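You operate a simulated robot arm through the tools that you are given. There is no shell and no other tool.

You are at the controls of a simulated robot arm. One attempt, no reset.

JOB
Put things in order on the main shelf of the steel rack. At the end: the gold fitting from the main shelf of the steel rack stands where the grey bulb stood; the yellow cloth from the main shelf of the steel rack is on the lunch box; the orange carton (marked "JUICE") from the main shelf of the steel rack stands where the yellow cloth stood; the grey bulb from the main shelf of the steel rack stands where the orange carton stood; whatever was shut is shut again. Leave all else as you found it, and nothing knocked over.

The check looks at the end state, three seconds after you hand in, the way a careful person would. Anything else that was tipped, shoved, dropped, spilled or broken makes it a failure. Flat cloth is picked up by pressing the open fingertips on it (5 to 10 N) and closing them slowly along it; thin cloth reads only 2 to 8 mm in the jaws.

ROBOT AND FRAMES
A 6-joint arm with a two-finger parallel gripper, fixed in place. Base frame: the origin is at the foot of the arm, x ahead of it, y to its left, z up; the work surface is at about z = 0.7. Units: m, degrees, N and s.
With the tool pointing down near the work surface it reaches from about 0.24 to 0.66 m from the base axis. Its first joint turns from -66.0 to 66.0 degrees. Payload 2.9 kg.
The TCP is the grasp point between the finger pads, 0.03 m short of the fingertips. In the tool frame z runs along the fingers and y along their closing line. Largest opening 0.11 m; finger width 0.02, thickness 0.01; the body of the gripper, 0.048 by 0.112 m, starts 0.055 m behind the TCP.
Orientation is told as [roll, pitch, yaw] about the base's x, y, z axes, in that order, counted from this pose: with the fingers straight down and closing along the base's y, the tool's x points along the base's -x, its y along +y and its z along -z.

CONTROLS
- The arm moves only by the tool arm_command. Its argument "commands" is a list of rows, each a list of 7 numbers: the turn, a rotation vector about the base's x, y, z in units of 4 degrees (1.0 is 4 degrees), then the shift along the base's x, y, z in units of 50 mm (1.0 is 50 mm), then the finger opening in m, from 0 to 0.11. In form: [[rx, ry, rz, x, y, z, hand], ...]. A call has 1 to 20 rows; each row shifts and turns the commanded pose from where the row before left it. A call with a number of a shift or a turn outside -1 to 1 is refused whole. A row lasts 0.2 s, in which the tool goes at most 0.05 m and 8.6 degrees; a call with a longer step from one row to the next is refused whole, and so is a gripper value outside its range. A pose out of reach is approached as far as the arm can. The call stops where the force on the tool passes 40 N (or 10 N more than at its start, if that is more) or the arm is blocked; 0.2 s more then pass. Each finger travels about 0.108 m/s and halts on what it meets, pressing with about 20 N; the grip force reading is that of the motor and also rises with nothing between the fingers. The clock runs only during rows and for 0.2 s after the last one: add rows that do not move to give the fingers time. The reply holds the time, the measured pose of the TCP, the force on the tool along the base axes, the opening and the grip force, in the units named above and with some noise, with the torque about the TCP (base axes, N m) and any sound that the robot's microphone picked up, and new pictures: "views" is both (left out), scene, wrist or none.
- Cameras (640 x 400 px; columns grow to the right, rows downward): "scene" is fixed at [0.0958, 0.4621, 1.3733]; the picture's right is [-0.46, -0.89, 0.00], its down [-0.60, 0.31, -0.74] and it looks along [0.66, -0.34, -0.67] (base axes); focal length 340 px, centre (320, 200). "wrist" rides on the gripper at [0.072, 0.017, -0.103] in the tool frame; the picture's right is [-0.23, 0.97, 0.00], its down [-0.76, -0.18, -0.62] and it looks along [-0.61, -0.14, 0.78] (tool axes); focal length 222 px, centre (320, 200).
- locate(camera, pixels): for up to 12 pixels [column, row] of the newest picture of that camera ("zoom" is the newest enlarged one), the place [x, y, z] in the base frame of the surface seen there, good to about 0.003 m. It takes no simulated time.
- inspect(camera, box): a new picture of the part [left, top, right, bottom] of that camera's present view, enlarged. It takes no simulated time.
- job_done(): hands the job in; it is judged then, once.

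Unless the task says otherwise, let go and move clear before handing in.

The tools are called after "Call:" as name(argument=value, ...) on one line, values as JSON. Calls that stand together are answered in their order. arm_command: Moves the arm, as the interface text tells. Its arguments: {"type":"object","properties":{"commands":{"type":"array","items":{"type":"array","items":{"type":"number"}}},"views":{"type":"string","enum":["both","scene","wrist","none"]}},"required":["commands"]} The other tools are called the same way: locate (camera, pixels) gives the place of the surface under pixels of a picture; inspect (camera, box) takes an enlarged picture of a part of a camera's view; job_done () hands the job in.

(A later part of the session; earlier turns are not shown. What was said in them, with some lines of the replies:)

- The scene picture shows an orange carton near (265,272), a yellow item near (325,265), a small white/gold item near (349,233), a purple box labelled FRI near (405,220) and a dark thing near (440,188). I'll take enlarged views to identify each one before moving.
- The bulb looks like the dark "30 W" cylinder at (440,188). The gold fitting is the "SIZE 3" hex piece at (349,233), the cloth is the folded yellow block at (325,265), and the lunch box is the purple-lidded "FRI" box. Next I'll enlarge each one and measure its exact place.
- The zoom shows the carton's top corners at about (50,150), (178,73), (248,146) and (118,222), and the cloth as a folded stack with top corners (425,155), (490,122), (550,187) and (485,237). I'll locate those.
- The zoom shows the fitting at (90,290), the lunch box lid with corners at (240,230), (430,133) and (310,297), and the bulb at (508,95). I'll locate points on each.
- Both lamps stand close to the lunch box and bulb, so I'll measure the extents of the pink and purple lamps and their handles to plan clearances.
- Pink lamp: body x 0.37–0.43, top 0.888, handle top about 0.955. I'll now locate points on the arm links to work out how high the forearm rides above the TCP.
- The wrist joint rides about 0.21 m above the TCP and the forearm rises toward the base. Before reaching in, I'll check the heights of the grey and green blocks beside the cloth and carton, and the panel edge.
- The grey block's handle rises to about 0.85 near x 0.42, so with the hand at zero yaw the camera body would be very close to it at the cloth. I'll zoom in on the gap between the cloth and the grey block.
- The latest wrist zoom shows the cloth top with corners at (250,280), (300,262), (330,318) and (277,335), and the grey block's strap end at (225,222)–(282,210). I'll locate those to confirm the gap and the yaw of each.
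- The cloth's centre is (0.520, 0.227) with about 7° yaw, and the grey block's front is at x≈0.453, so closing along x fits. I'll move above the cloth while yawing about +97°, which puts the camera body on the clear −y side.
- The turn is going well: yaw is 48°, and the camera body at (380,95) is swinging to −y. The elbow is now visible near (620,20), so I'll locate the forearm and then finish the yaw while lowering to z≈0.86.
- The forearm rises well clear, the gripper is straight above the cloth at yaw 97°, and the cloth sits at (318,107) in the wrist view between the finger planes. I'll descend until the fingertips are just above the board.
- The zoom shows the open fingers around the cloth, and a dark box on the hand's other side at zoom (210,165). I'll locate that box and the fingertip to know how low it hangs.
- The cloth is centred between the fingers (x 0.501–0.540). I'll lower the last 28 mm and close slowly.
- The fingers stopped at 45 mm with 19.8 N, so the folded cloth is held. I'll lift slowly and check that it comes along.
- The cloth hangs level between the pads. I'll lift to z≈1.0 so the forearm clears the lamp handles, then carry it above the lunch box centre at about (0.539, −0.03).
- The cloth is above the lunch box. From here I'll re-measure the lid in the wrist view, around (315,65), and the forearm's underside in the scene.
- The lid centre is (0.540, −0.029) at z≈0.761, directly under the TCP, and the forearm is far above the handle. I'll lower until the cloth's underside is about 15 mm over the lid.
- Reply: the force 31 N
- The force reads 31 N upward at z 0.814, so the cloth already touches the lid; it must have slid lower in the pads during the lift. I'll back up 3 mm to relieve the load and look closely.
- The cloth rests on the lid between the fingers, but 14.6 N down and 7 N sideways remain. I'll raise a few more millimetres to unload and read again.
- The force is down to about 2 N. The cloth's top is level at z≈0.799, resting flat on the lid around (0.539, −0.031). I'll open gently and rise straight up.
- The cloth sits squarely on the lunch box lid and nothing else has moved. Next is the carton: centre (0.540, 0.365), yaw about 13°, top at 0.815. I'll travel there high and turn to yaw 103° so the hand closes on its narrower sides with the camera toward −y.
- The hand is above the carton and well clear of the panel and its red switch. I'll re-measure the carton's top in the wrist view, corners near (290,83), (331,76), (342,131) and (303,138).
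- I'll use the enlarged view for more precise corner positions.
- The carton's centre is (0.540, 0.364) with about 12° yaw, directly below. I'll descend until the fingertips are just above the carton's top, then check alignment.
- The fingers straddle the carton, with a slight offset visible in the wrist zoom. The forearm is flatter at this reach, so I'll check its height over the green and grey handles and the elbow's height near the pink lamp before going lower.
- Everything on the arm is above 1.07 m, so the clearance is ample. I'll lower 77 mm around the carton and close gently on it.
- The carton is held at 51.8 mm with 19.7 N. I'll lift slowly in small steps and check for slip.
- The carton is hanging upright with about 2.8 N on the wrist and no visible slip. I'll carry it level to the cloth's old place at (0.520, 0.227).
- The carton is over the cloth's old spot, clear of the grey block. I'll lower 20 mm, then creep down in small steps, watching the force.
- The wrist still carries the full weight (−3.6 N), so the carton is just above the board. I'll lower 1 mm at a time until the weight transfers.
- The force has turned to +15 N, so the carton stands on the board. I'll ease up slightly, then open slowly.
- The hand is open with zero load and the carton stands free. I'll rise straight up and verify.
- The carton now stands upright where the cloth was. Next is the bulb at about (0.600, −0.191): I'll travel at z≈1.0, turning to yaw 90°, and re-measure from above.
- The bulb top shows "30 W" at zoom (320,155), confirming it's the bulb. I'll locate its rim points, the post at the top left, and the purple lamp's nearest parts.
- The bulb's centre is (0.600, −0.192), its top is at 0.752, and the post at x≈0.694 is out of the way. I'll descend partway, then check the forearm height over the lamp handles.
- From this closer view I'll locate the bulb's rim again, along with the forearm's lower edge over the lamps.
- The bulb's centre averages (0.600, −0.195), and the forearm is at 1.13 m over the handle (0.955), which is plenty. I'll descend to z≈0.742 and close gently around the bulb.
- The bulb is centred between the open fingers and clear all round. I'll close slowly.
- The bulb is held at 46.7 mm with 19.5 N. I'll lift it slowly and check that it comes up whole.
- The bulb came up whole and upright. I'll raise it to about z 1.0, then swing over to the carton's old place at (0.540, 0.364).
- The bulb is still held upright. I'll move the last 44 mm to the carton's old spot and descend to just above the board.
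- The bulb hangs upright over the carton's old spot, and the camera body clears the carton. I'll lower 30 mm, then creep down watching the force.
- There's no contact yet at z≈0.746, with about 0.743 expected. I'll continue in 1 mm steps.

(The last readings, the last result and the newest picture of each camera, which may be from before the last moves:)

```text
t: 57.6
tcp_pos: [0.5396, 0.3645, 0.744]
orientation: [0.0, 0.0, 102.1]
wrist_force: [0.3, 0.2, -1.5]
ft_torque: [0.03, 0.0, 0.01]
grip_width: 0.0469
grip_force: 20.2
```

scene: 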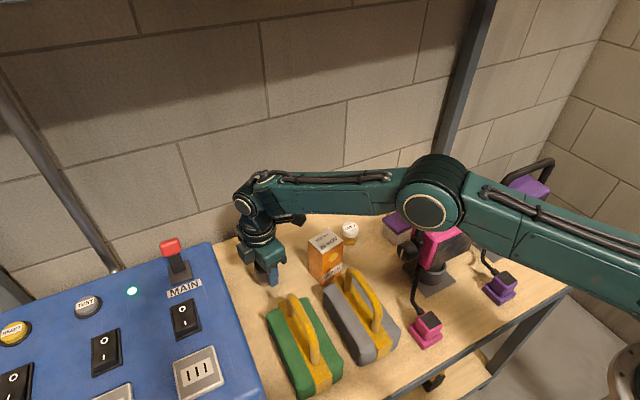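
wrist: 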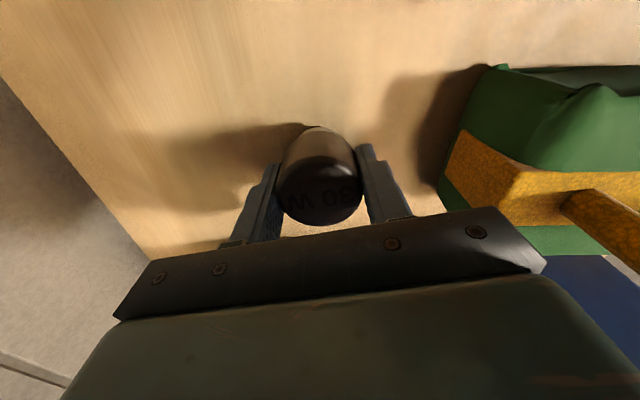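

Call:
arm_command(commands=[[0, 0, 0, 0, 0, -0.02, 0.032], [0, 0, 0, 0, 0, 0, 0.032]], views="none")

Call:
arm_command(commands=[[0, 0, 0, 0, 0, -0.02, 0.032], [0, 0, 0, 0, 0, 0, 0.032]], views="none")

```text
t: 58.2
tcp_pos: [0.5398, 0.3632, 0.7423]
orientation: [0.0, 0.0, 102.0]
wrist_force: [0.2, 0.3, -0.9]
ft_torque: [-0.03, 0.01, 0.0]
grip_width: 0.0466
grip_force: 19.5
```

```text
t: 58.8
tcp_pos: [0.5407, 0.3635, 0.7427]
orientation: [-0.1, 0.1, 102.0]
wrist_force: [-2.3, -0.8, 10.4]
ft_torque: [-0.15, 0.15, 0.01]
grip_width: 0.0468
grip_force: 20.0
```

The force has risen to 10 N, so the bulb has just touched the board. I'll ease up half a millimetre, open slowly and rise.

Call:
arm_command(commands=[[0, 0, 0, 0, 0, 0.01, 0.032], [0, 0, 0, 0, 0, 0, 0.044], [0, 0, 0, 0, 0, 0, 0.049], [0, 0, 0, 0, 0, 0, 0.056], [0, 0, 0, 0, 0, 0, 0.064], [0, 0, 0, 0, 0, 0, 0.072], [0, 0, 0, 0, 0, 0, 0.074], [0, 0, 0, 0, 0, 0, 0.074]])

Call:
inspect(camera="scene", box=[190, 190, 350, 310])

```text
t: 60.6
tcp_pos: [0.5395, 0.3631, 0.7422]
orientation: [0.0, -0.1, 102.0]
wrist_force: [0.4, 0.7, 0.5]
ft_torque: [-0.02, 0.0, -0.02]
grip_width: 0.074
grip_force: 0.0
```

scene: 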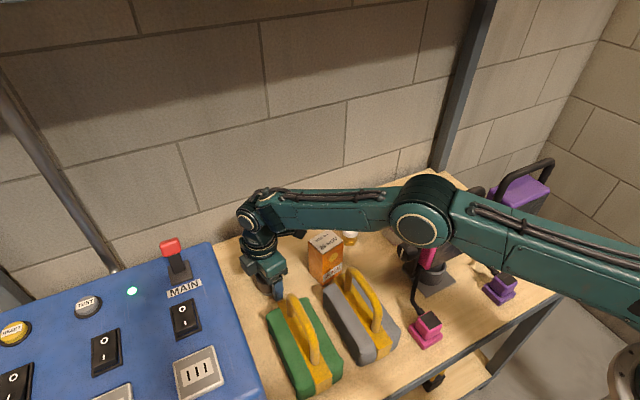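
wrist: 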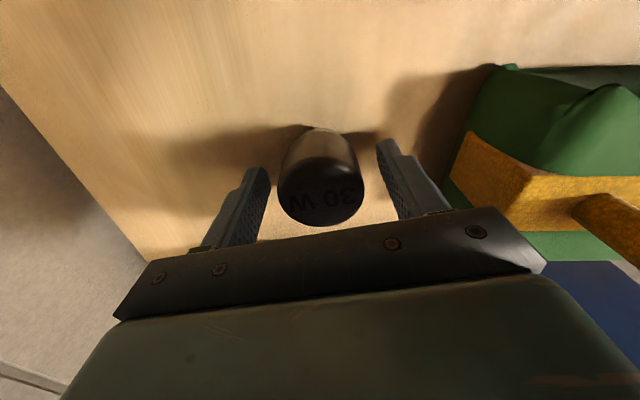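

```text
3.33 times, centred on (270, 250) of scene
```

zoom: 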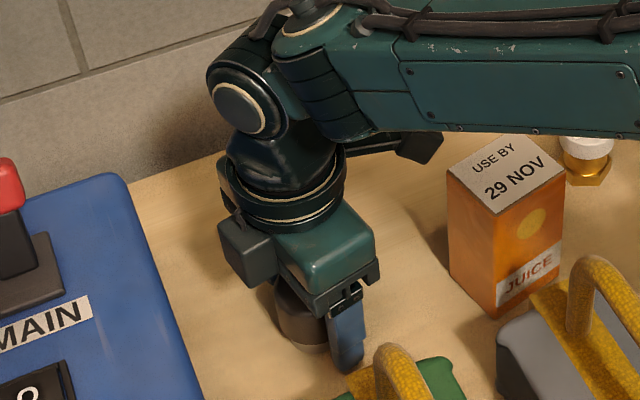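

The bulb stands free between the open fingers. I'll rise straight up, then move above the fitting at about (0.574, 0.129).

Call:
arm_command(commands=[[0, 0, 0, 0, 0, 0.15, 0.074], [0, 0, 0, 0, 0, 0.3, 0.074], [0, 0, 0, 0, 0, 0.5, 0.074], [0, 0, 0, 0, 0, 0.7, 0.074], [0, 0, 0, 0, 0, 0.8, 0.074], [0, 0, 0, 0, 0, 0.8, 0.074], [0, 0, 0, 0, 0, 0.7, 0.074], [0, 0, 0, 0, 0, 0.5, 0.074], [0, 0, -0.3, 0.07, -0.4, 0, 0.074], [0, 0, -0.3, 0.07, -0.7, 0, 0.074], [0, 0, -0.3, 0.07, -0.7, 0, 0.074], [0, 0, -0.3, 0.07, -0.7, 0, 0.074], [0, 0, -0.3, 0.07, -0.7, 0, 0.074], [0, 0, -0.3, 0.07, -0.7, 0, 0.074], [0, 0, -0.3, 0.07, -0.5, 0, 0.074], [0, 0, -0.3, 0.07, -0.3, 0, 0.074], [0, 0, -0.3, 0.07, 0, 0, 0.074], [0, 0, -0.3, 0.05, 0, 0, 0.074]])

Call:
inspect(camera="wrist", box=[200, 20, 440, 180])

Call:
inspect(camera="scene", box=[200, 190, 460, 320])

```text
t: 64.4
tcp_pos: [0.5737, 0.1281, 0.9648]
orientation: [-0.1, 0.0, 90.0]
wrist_force: [-0.2, -0.2, 0.3]
ft_torque: [0.0, 0.01, 0.0]
grip_width: 0.074
grip_force: 0.2
```

scene: 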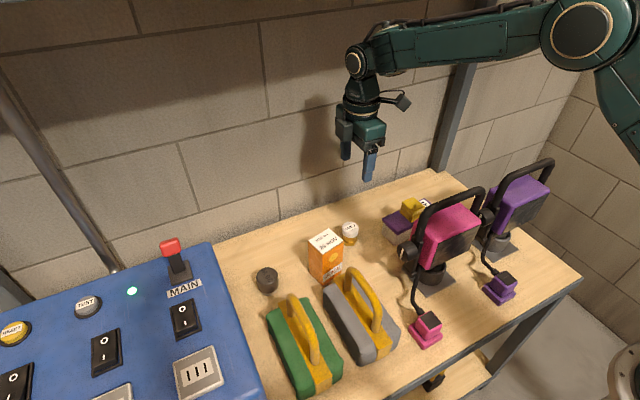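
wrist: 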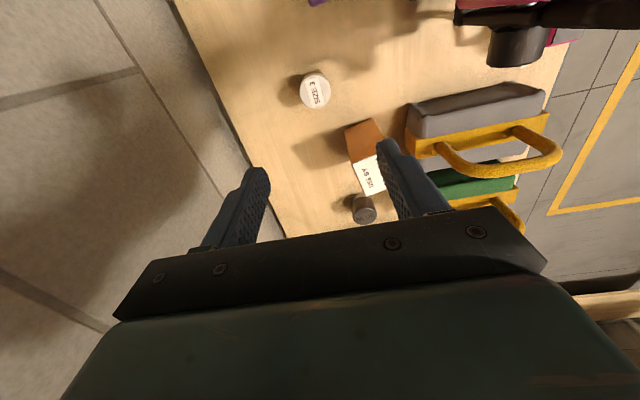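

```text
2.50 times, centred on (320, 100) of wrist
```

zoom: 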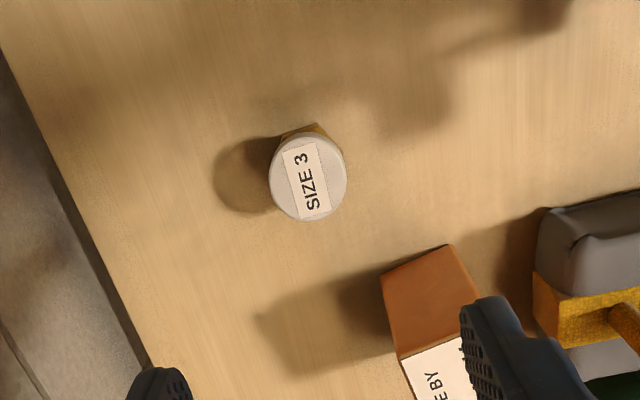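

```text
2.46 times, centred on (330, 255) of scene
```

zoom: 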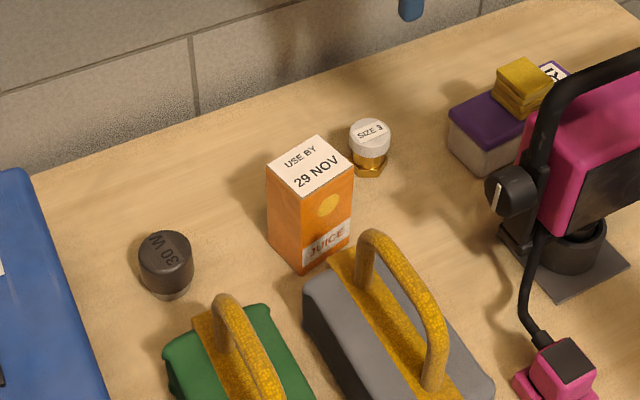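

The bulb stands upright at the carton's old spot. I'll zoom in on the fitting from above to get its centre and the hex orientation.

Call:
inspect(camera="wrist", box=[265, 60, 365, 122])

Call:
inspect(camera="scene", box=[320, 210, 380, 250])

```text
6.40 times, centred on (315, 91) of wrist
```

zoom: 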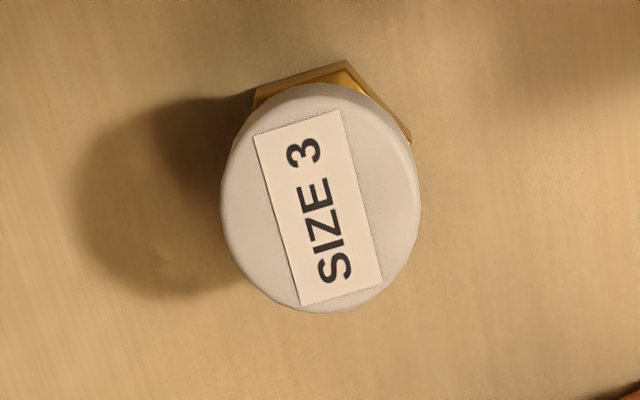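

```text
10.00 times, centred on (350, 230) of scene
```

zoom: 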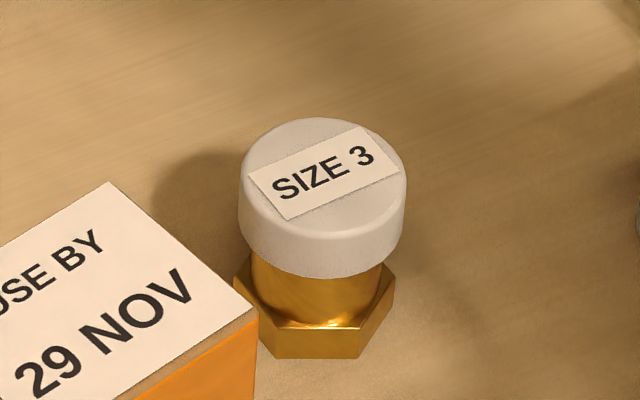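

The fitting has a gold hex base, a neck and a grey "SIZE 3" cap. I'll locate its cap rim and hex points.

Call:
locate(camera="zoom", pixels=[[244, 185], [402, 180], [322, 122], [325, 265], [236, 285], [390, 290], [275, 350], [358, 350], [255, 265], [380, 275], [260, 250], [322, 170]])

Call:
inspect(camera="wrist", box=[265, 60, 365, 122])

Call:
locate(camera="zoom", pixels=[[226, 200], [416, 200], [322, 100], [322, 308], [320, 205], [347, 65], [257, 100], [408, 138]])

```text
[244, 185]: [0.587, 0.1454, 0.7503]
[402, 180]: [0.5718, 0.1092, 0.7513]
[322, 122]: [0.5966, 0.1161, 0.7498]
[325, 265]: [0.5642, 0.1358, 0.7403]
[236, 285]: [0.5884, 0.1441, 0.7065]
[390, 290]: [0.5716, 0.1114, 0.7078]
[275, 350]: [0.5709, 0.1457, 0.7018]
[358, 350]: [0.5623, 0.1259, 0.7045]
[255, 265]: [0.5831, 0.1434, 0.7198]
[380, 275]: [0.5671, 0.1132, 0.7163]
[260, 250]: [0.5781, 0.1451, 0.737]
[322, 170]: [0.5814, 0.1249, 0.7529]
```

```text
6.40 times, centred on (315, 91) of wrist
```

zoom: 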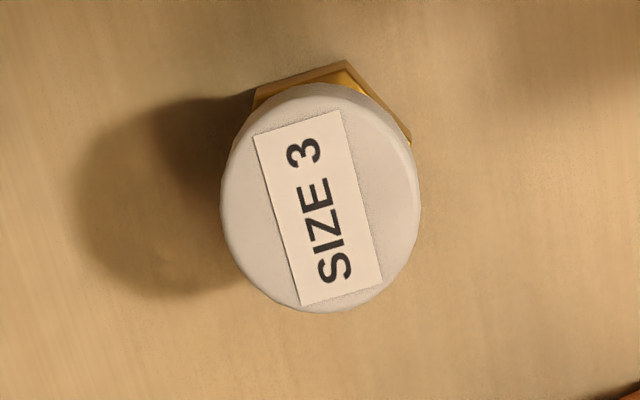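

```text
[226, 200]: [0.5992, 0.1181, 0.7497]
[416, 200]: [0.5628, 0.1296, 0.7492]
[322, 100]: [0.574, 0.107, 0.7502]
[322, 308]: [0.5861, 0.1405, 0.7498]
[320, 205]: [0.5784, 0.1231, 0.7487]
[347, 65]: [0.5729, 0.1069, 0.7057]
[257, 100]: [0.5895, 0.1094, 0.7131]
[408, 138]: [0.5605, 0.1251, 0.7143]
```

The fitting's centre is (0.580, 0.125), its cap is about 38 mm wide and its hex top is at about 0.713. I'll centre over it and descend to just above the cap.

Call:
arm_command(commands=[[0, 0, 0, 0.12, -0.07, -0.4, 0.074], [0, 0, 0, 0, 0, -0.5, 0.074], [0, 0, 0, 0, 0, -0.6, 0.074], [0, 0, 0, 0, 0, -0.6, 0.074], [0, 0, 0, 0, 0, -0.6, 0.074], [0, 0, 0, 0, 0, -0.4, 0.074], [0, 0, 0, 0, 0, -0.2, 0.074], [0, 0, 0, 0, 0, 0, 0.074]])

Call:
inspect(camera="wrist", box=[200, 80, 440, 240])

Call:
inspect(camera="scene", box=[270, 150, 430, 270])

```text
t: 66.2
tcp_pos: [0.5804, 0.1257, 0.7988]
orientation: [0.0, 0.0, 90.0]
wrist_force: [0.1, 0.4, 0.6]
ft_torque: [0.02, -0.01, 0.03]
grip_width: 0.074
grip_force: 0.0
```

scene: 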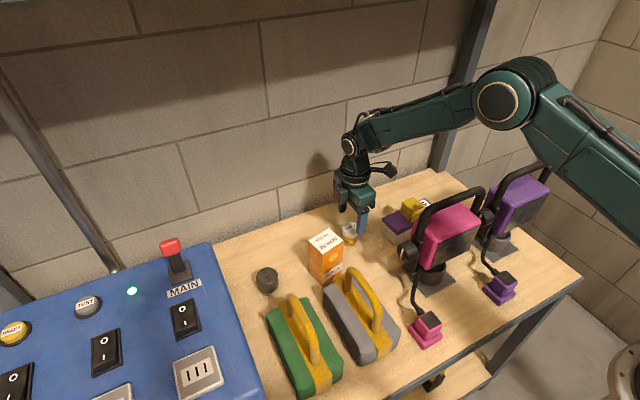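
wrist: 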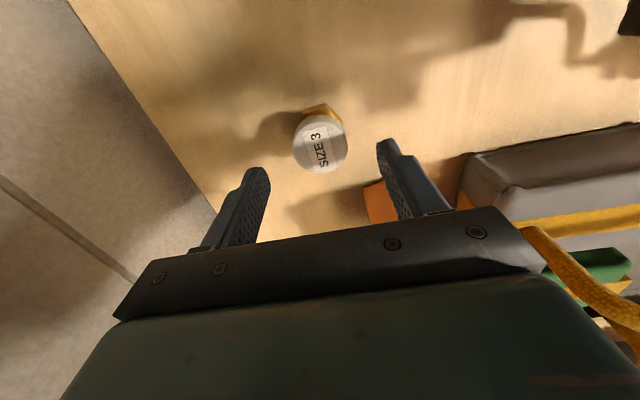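

```text
2.50 times, centred on (320, 160) of wrist
```

zoom: 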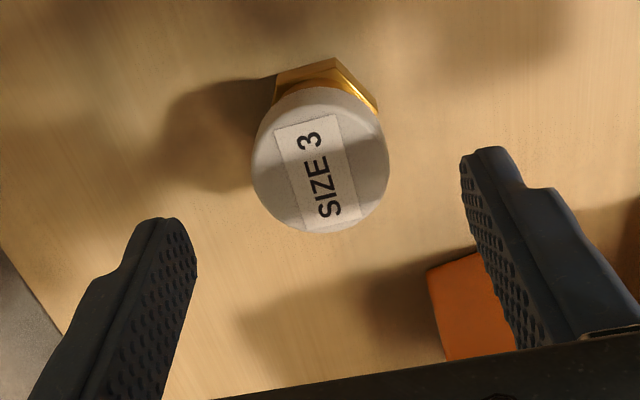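

```text
3.33 times, centred on (350, 210) of scene
```

zoom: 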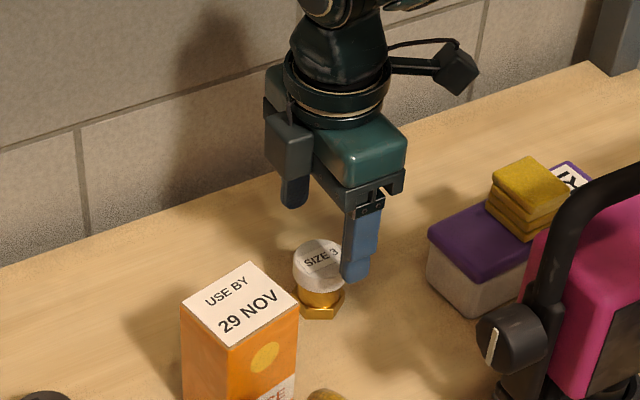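

The fitting is centred between the fingers and the carton is clear. I'll descend to z≈0.746, so the tips stay above the hex, and close slowly on the cap.

Call:
arm_command(commands=[[0, 0, 0, 0, 0, -0.3, 0.074], [0, 0, 0, 0, 0, -0.4, 0.07], [0, 0, 0, 0, 0, -0.36, 0.066], [0, 0, 0, 0, 0, 0, 0.058], [0, 0, 0, 0, 0, 0, 0.05], [0, 0, 0, 0, 0, 0, 0.044], [0, 0, 0, 0, 0, 0, 0.039], [0, 0, 0, 0, 0, 0, 0.034], [0, 0, 0, 0, 0, 0, 0.03], [0, 0, 0, 0, 0, 0, 0.03]])

Call:
inspect(camera="wrist", box=[200, 80, 440, 240])

Call:
inspect(camera="scene", box=[270, 150, 430, 270])

```text
t: 68.4
tcp_pos: [0.5789, 0.1255, 0.7471]
orientation: [-0.1, 0.0, 90.1]
wrist_force: [-0.3, -0.7, -1.2]
ft_torque: [0.0, -0.03, 0.01]
grip_width: 0.0412
grip_force: 19.9
```

scene: 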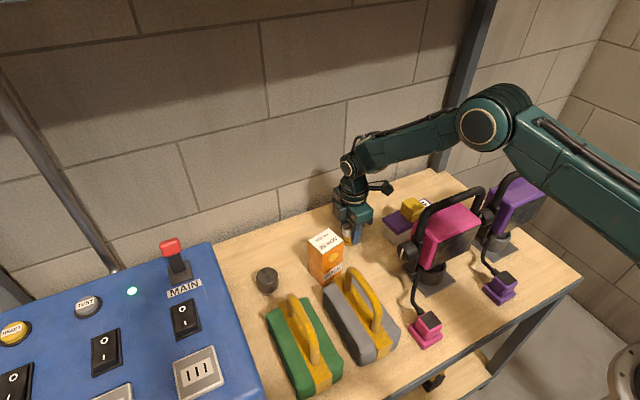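
wrist: 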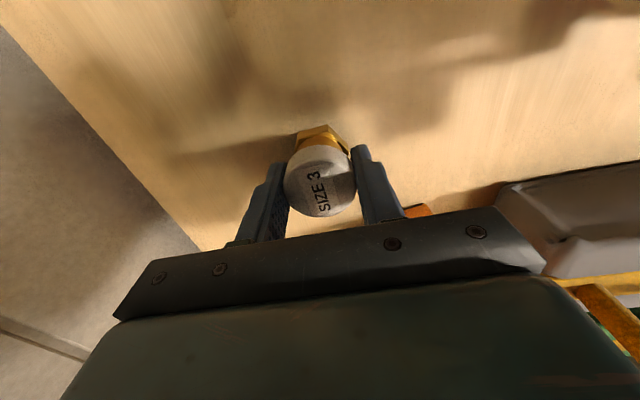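

```text
2.50 times, centred on (320, 160) of wrist
```

zoom: 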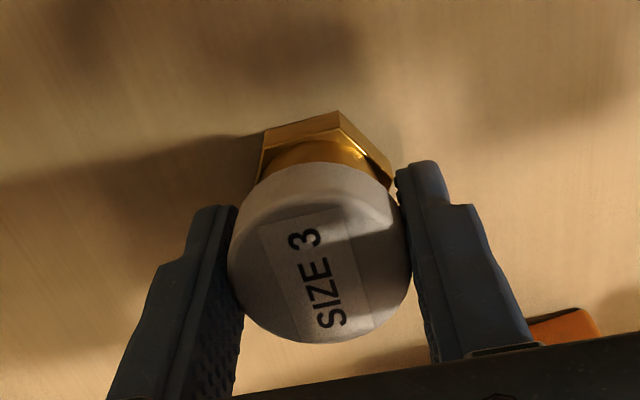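

```text
3.33 times, centred on (350, 210) of scene
```

zoom: 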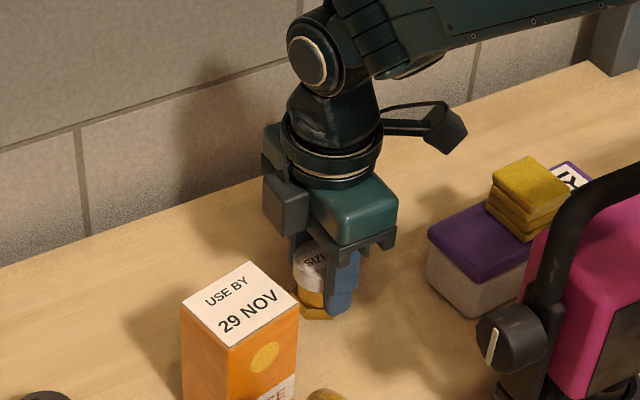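

The fitting is held at 41.2 mm with about 20 N on its cap. I'll lift slowly and check that the gold base comes along.

Call:
arm_command(commands=[[0, 0, 0, 0, 0, 0.05, 0.03], [0, 0, 0, 0, 0, 0.1, 0.03], [0, 0, 0, 0, 0, 0.15, 0.03], [0, 0, 0, 0, 0, 0.2, 0.03], [0, 0, 0, 0, 0, 0.25, 0.03], [0, 0, 0, 0, 0, 0.25, 0.03]])

Call:
inspect(camera="wrist", box=[200, 80, 440, 240])

Call:
inspect(camera="scene", box=[270, 130, 430, 250])

```text
t: 69.8
tcp_pos: [0.5801, 0.1263, 0.7944]
orientation: [-0.1, 0.0, 90.0]
wrist_force: [0.5, 0.5, -0.9]
ft_torque: [0.04, 0.0, -0.01]
grip_width: 0.0411
grip_force: 20.2
```

scene: 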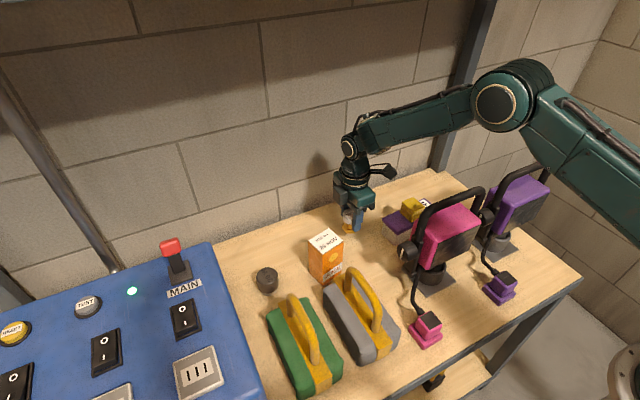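
wrist: 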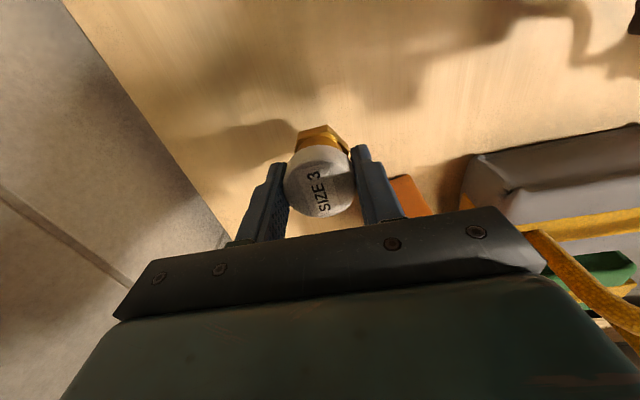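

```text
2.50 times, centred on (320, 160) of wrist
```

zoom: 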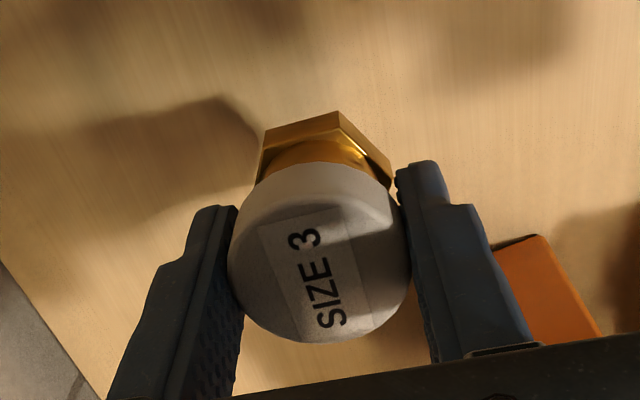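

```text
3.33 times, centred on (350, 190) of scene
```

zoom: 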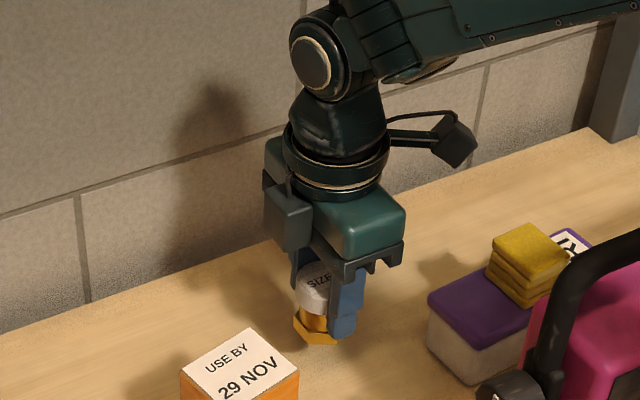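

The whole fitting is lifted, gold base included. I'll raise to about z 1.0 and carry it over to the bulb's old spot at (0.600, −0.195).

Call:
arm_command(commands=[[0, 0, 0, 0, 0, 0.4, 0.03], [0, 0, 0, 0, 0, 0.7, 0.03], [0, 0, 0, 0, 0, 0.8, 0.03], [0, 0, 0, 0, 0, 0.8, 0.03], [0, 0, 0, 0, 0, 0.7, 0.03], [0, 0, 0, 0, 0, 0.4, 0.03], [0, 0, 0, 0, 0, 0.2, 0.03], [0, 0, 0, 0.04, -0.4, 0, 0.03], [0, 0, 0, 0.04, -0.7, 0, 0.03], [0, 0, 0, 0.04, -0.7, 0, 0.03], [0, 0, 0, 0.04, -0.7, 0, 0.03], [0, 0, 0, 0.04, -0.7, 0, 0.03], [0, 0, 0, 0.04, -0.7, 0, 0.03], [0, 0, 0, 0.04, -0.7, 0, 0.03], [0, 0, 0, 0.04, -0.7, 0, 0.03], [0, 0, 0, 0.04, -0.7, 0, 0.03], [0, 0, 0, 0.04, -0.41, 0, 0.03], [0, 0, 0, 0, 0, 0, 0.03]])

Call:
inspect(camera="wrist", box=[200, 20, 440, 240])

```text
t: 73.6
tcp_pos: [0.6007, -0.1964, 0.9949]
orientation: [0.0, 0.0, 89.9]
wrist_force: [-0.2, 0.1, 0.0]
ft_torque: [0.01, -0.03, 0.03]
grip_width: 0.0411
grip_force: 20.4
```

scene: 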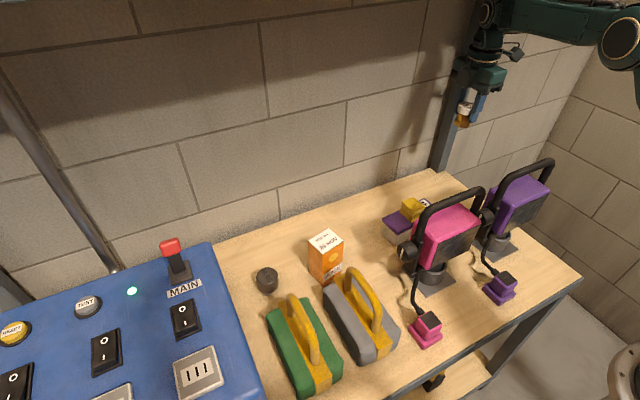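
wrist: 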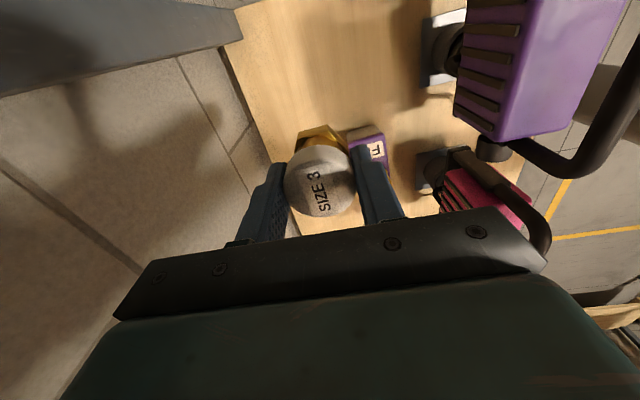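

```text
1.82 times, centred on (320, 130) of wrist
```

zoom: 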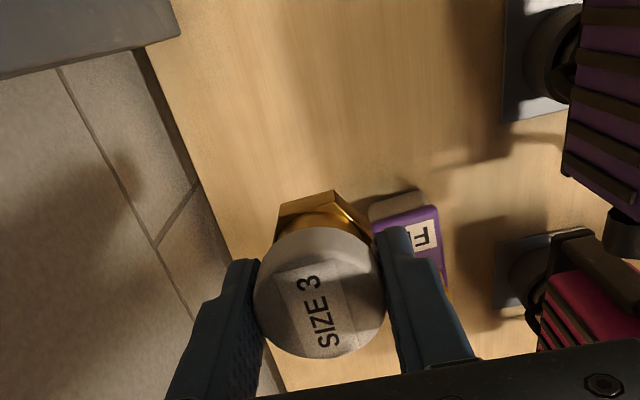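

The fitting is over the bulb's old spot at (0.6007, −0.196), held upright. I'll descend to just above the board.

Call:
arm_command(commands=[[0, 0, 0, 0, 0, -0.4, 0.03], [0, 0, 0, 0, 0, -0.6, 0.03], [0, 0, 0, 0, 0, -0.6, 0.03], [0, 0, 0, 0, 0, -0.6, 0.03], [0, 0, 0, 0, 0, -0.6, 0.03], [0, 0, 0, 0, 0, -0.6, 0.03], [0, 0, 0, 0, 0, -0.5, 0.03], [0, 0, 0, 0, 0, -0.4, 0.03], [0, 0, 0, 0, 0, -0.2, 0.03], [0, 0, 0, 0, 0, -0.2, 0.03], [0, 0, 0, 0, 0, 0, 0.03]])

Call:
inspect(camera="scene", box=[380, 100, 540, 220])

```text
t: 76.0
tcp_pos: [0.599, -0.1944, 0.7622]
orientation: [0.0, 0.0, 90.0]
wrist_force: [0.4, 0.6, -1.1]
ft_torque: [0.04, 0.0, 0.03]
grip_width: 0.0412
grip_force: 19.4
```

scene: 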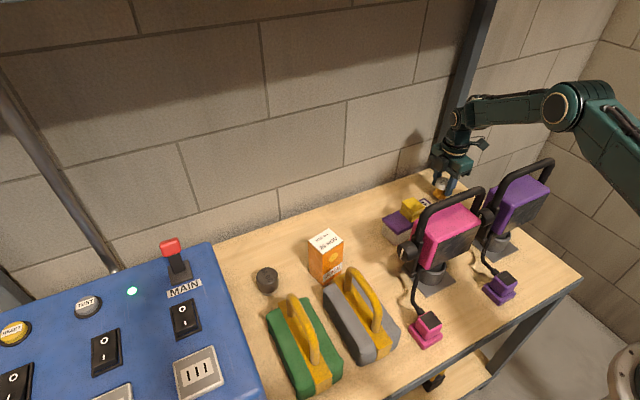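
wrist: 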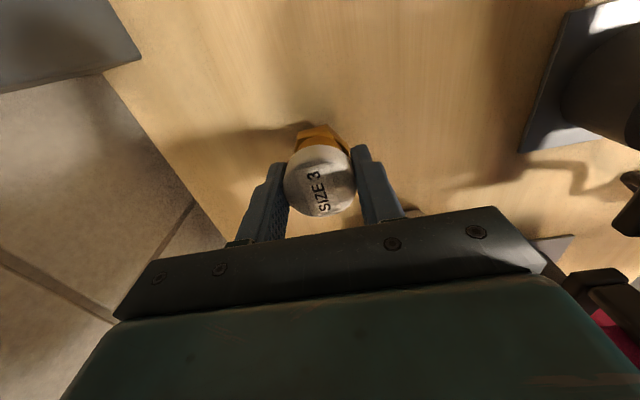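

```text
3.33 times, centred on (460, 160) of scene
```

zoom: 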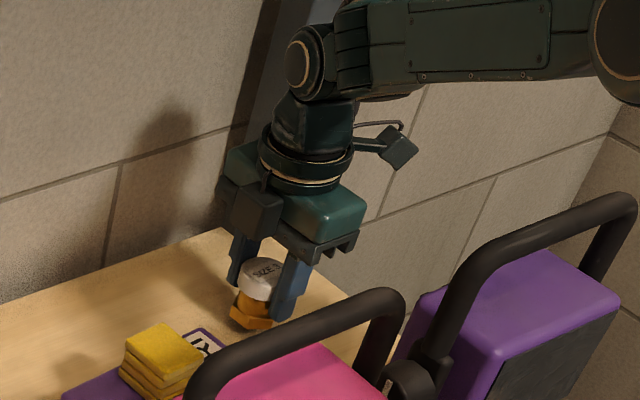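

The fitting is about 15 mm above the board. I'll lower 13 mm, then creep down 1 mm at a time.

Call:
arm_command(commands=[[0, 0, 0, 0, 0, -0.16, 0.03], [0, 0, 0, 0, 0, -0.1, 0.03], [0, 0, 0, 0, 0, 0, 0.03]], views="none")

Call:
arm_command(commands=[[0, 0, 0, 0, 0, -0.02, 0.03], [0, 0, 0, 0, 0, 0, 0.03]], views="none")

Call:
arm_command(commands=[[0, 0, 0, 0, 0, -0.02, 0.03], [0, 0, 0, 0, 0, 0, 0.03]], views="none")

```text
t: 76.8
tcp_pos: [0.5988, -0.1944, 0.7489]
orientation: [0.1, 0.0, 90.1]
wrist_force: [-0.5, 0.4, -1.4]
ft_torque: [0.0, -0.03, 0.03]
grip_width: 0.0413
grip_force: 19.9
```

```text
t: 77.4
tcp_pos: [0.5999, -0.1954, 0.7485]
orientation: [-0.1, 0.0, 89.9]
wrist_force: [1.2, 0.2, -1.6]
ft_torque: [0.01, 0.0, 0.0]
grip_width: 0.0415
grip_force: 20.0
```

```text
t: 78.0
tcp_pos: [0.6001, -0.1936, 0.7478]
orientation: [-0.1, 0.0, 90.0]
wrist_force: [-0.7, 0.5, -0.6]
ft_torque: [0.0, 0.02, -0.01]
grip_width: 0.041
grip_force: 19.9
```

No contact at z≈0.748 yet. I'll continue in 1 mm steps.

Call:
arm_command(commands=[[0, 0, 0, 0, 0, -0.02, 0.03], [0, 0, 0, 0, 0, 0, 0.03]], views="none")

Call:
arm_command(commands=[[0, 0, 0, 0, 0, -0.02, 0.03], [0, 0, 0, 0, 0, 0, 0.03]], views="none")

```text
t: 78.6
tcp_pos: [0.6005, -0.1944, 0.7463]
orientation: [0.0, 0.0, 89.9]
wrist_force: [-3.8, 2.6, 11.4]
ft_torque: [0.14, 0.23, -0.05]
grip_width: 0.0411
grip_force: 20.4
```

```text
t: 79.2
tcp_pos: [0.5999, -0.1949, 0.7453]
orientation: [-0.1, 0.0, 90.0]
wrist_force: [-4.4, 0.2, 15.6]
ft_torque: [0.0, 0.34, -0.02]
grip_width: 0.0411
grip_force: 20.3
```

Contact: the force is 15 N upward, so the fitting stands on the board. I'll ease up 1 mm and open slowly.

Call:
arm_command(commands=[[0, 0, 0, 0, 0, 0.02, 0.03], [0, 0, 0, 0, 0, 0, 0.03], [0, 0, 0, 0, 0, 0, 0.039], [0, 0, 0, 0, 0, 0, 0.044], [0, 0, 0, 0, 0, 0, 0.05], [0, 0, 0, 0, 0, 0, 0.058], [0, 0, 0, 0, 0, 0, 0.066], [0, 0, 0, 0, 0, 0, 0.074], [0, 0, 0, 0, 0, 0, 0.074]])

Call:
inspect(camera="wrist", box=[200, 80, 440, 240])

Call:
inspect(camera="scene", box=[380, 100, 540, 220])

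```text
t: 81.2
tcp_pos: [0.5991, -0.1947, 0.7446]
orientation: [-0.1, 0.0, 90.0]
wrist_force: [0.7, -0.1, 0.0]
ft_torque: [-0.01, 0.0, -0.02]
grip_width: 0.0739
grip_force: 0.0
```

scene: 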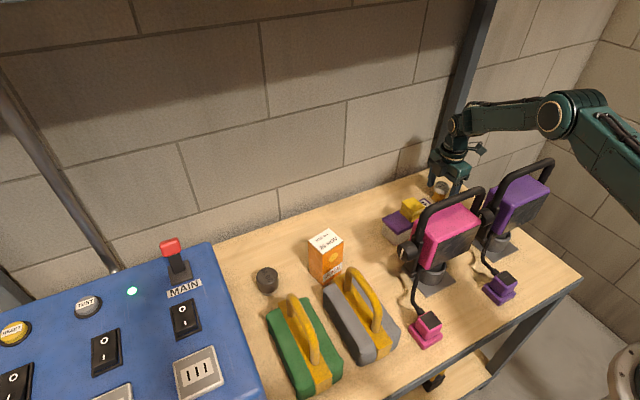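
wrist: 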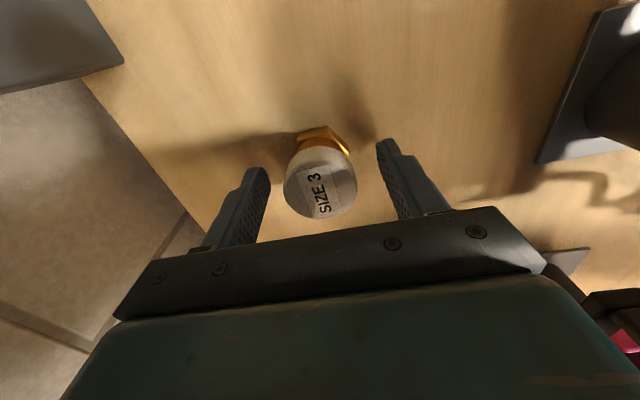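

```text
2.50 times, centred on (320, 160) of wrist
```

zoom: 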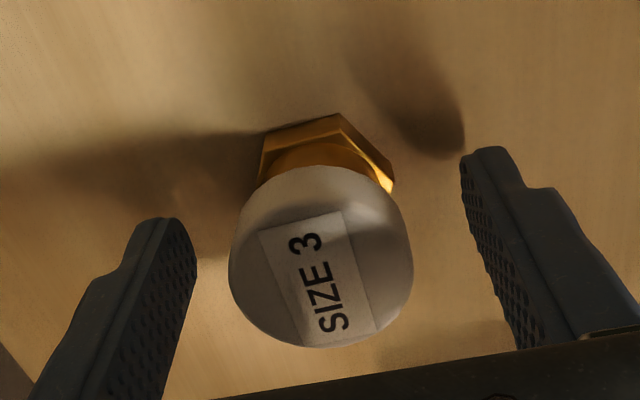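

```text
3.33 times, centred on (460, 160) of scene
```

zoom: 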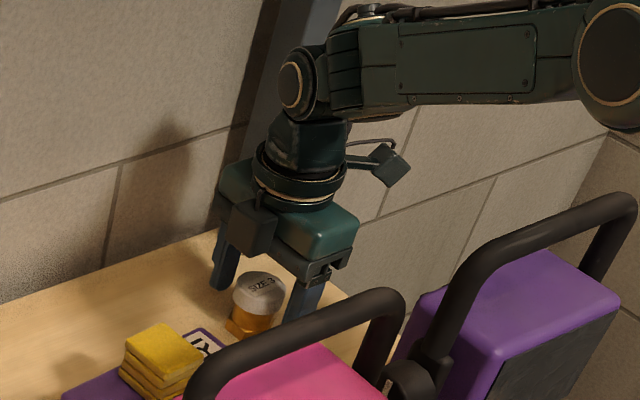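

The fitting stands free and the fingers are clear on both sides. I'll rise straight up to about z 1.05, then retreat toward the middle for a final check.

Call:
arm_command(commands=[[0, 0, 0, 0, 0, 0.15, 0.074], [0, 0, 0, 0, 0, 0.3, 0.074], [0, 0, 0, 0, 0, 0.5, 0.074], [0, 0, 0, 0, 0, 0.7, 0.074], [0, 0, 0, 0, 0, 0.8, 0.074], [0, 0, 0, 0, 0, 0.8, 0.074], [0, 0, 0, 0, 0, 0.8, 0.074], [0, 0, 0, 0, 0, 0.8, 0.074], [0, 0, 0, 0, 0, 0.8, 0.074], [0, 0, 0, 0, 0, 0.4, 0.074], [0, 0, 0, -0.2, 0.6, 0, 0.074], [0, 0, 0, -0.3, 0.8, 0, 0.074], [0, 0, 0, -0.3, 0.8, 0, 0.074], [0, 0, 0, -0.3, 0.8, 0, 0.074], [0, 0, 0, -0.3, 0.8, 0, 0.074], [0, 0, 0, -0.3, 0.8, 0, 0.074], [0, 0, 0, -0.3, 0.8, 0, 0.074], [0, 0, 0, 0, 0.6, 0, 0.074], [0, 0, 0, 0, 0, 0, 0.074]])

Call:
inspect(camera="scene", box=[330, 160, 520, 280])

Call:
inspect(camera="scene", box=[210, 210, 400, 330])

```text
t: 85.2
tcp_pos: [0.4985, 0.1058, 1.0486]
orientation: [-0.1, 0.0, 90.0]
wrist_force: [-0.7, 0.2, 0.3]
ft_torque: [0.07, 0.02, 0.02]
grip_width: 0.0741
grip_force: 0.0
```

scene: 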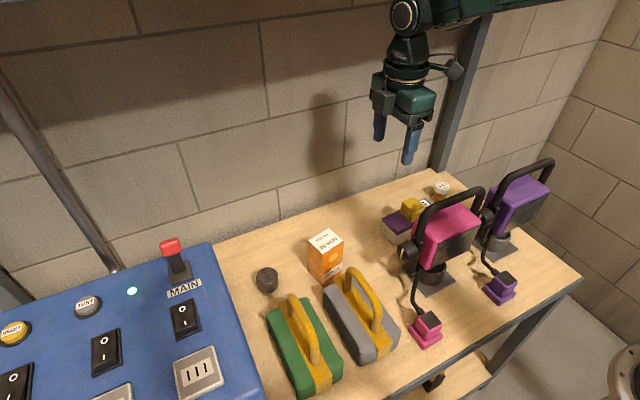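
wrist: 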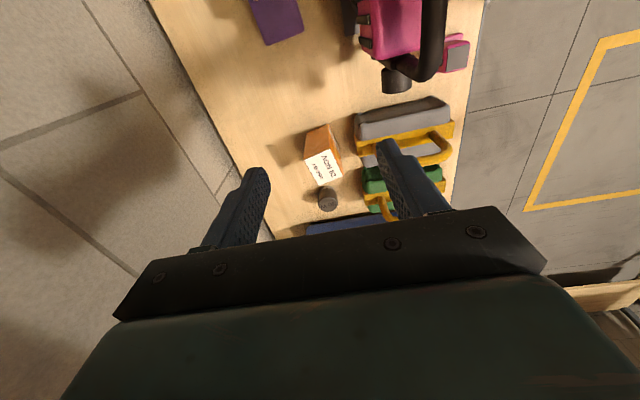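

```text
3.33 times, centred on (425, 220) of scene
```

zoom: 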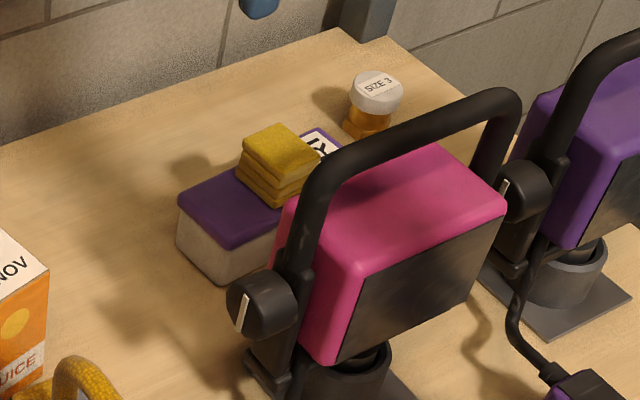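

```text
3.33 times, centred on (305, 270) of scene
```

zoom: 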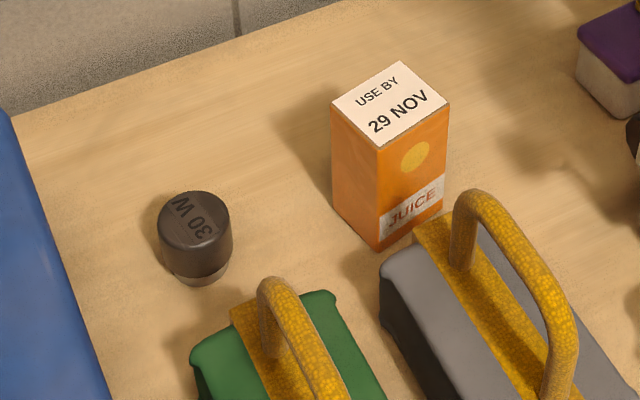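

All four items stand upright in their new places. I'll check the final positions numerically before handing in.

Call:
locate(camera="zoom", pixels=[[162, 222], [228, 218], [195, 220], [335, 101], [400, 65], [445, 104], [380, 144], [185, 280]])

Call:
locate(camera="scene", pixels=[[443, 186], [437, 190], [449, 187], [412, 207], [405, 222], [385, 221], [402, 243]])

```text
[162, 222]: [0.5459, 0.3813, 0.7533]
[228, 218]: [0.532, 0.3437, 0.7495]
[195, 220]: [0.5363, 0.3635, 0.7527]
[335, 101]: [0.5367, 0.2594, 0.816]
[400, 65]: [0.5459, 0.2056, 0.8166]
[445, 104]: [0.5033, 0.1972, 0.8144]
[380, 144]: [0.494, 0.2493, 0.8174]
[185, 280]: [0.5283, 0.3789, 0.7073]
```

```text
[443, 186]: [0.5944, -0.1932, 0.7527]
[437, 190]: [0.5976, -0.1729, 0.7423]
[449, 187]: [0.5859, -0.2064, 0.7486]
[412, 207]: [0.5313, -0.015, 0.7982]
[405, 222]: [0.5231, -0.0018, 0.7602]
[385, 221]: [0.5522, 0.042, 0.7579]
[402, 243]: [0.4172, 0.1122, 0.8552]
```

The final positions match their targets: bulb (0.539, 0.363), carton (0.520, 0.228), fitting (≈0.598, −0.194) and cloth on the lunch box lid. The lamps, blocks, panel and lunch box are as they were, and the arm is clear, so I'm handing in.

Call:
job_done()

```text
The job is handed in.
```

The job is handed in. The last pictures show all four items in their new places, upright, with the arm clear:

- **Yellow cloth:** it is on the lunch box lid, close to the middle.
- **Orange carton:** it stands where the cloth stood, within about 2 mm.
- **Grey bulb:** it stands where the carton stood, within about 2 mm.
- **Gold fitting:** it stands where the bulb stood, within about 3 mm.

I opened nothing, so there was nothing to shut again. The lamps, the grey and green blocks and the blue panel look as they did at the start, and nothing was knocked over.

The cloth slid down about 1 cm in the fingers while I lifted it. It therefore met the lid earlier than I expected, and I pressed down with about 31 N for a moment before backing off. The lunch box did not move, and the cloth ended up level on it.
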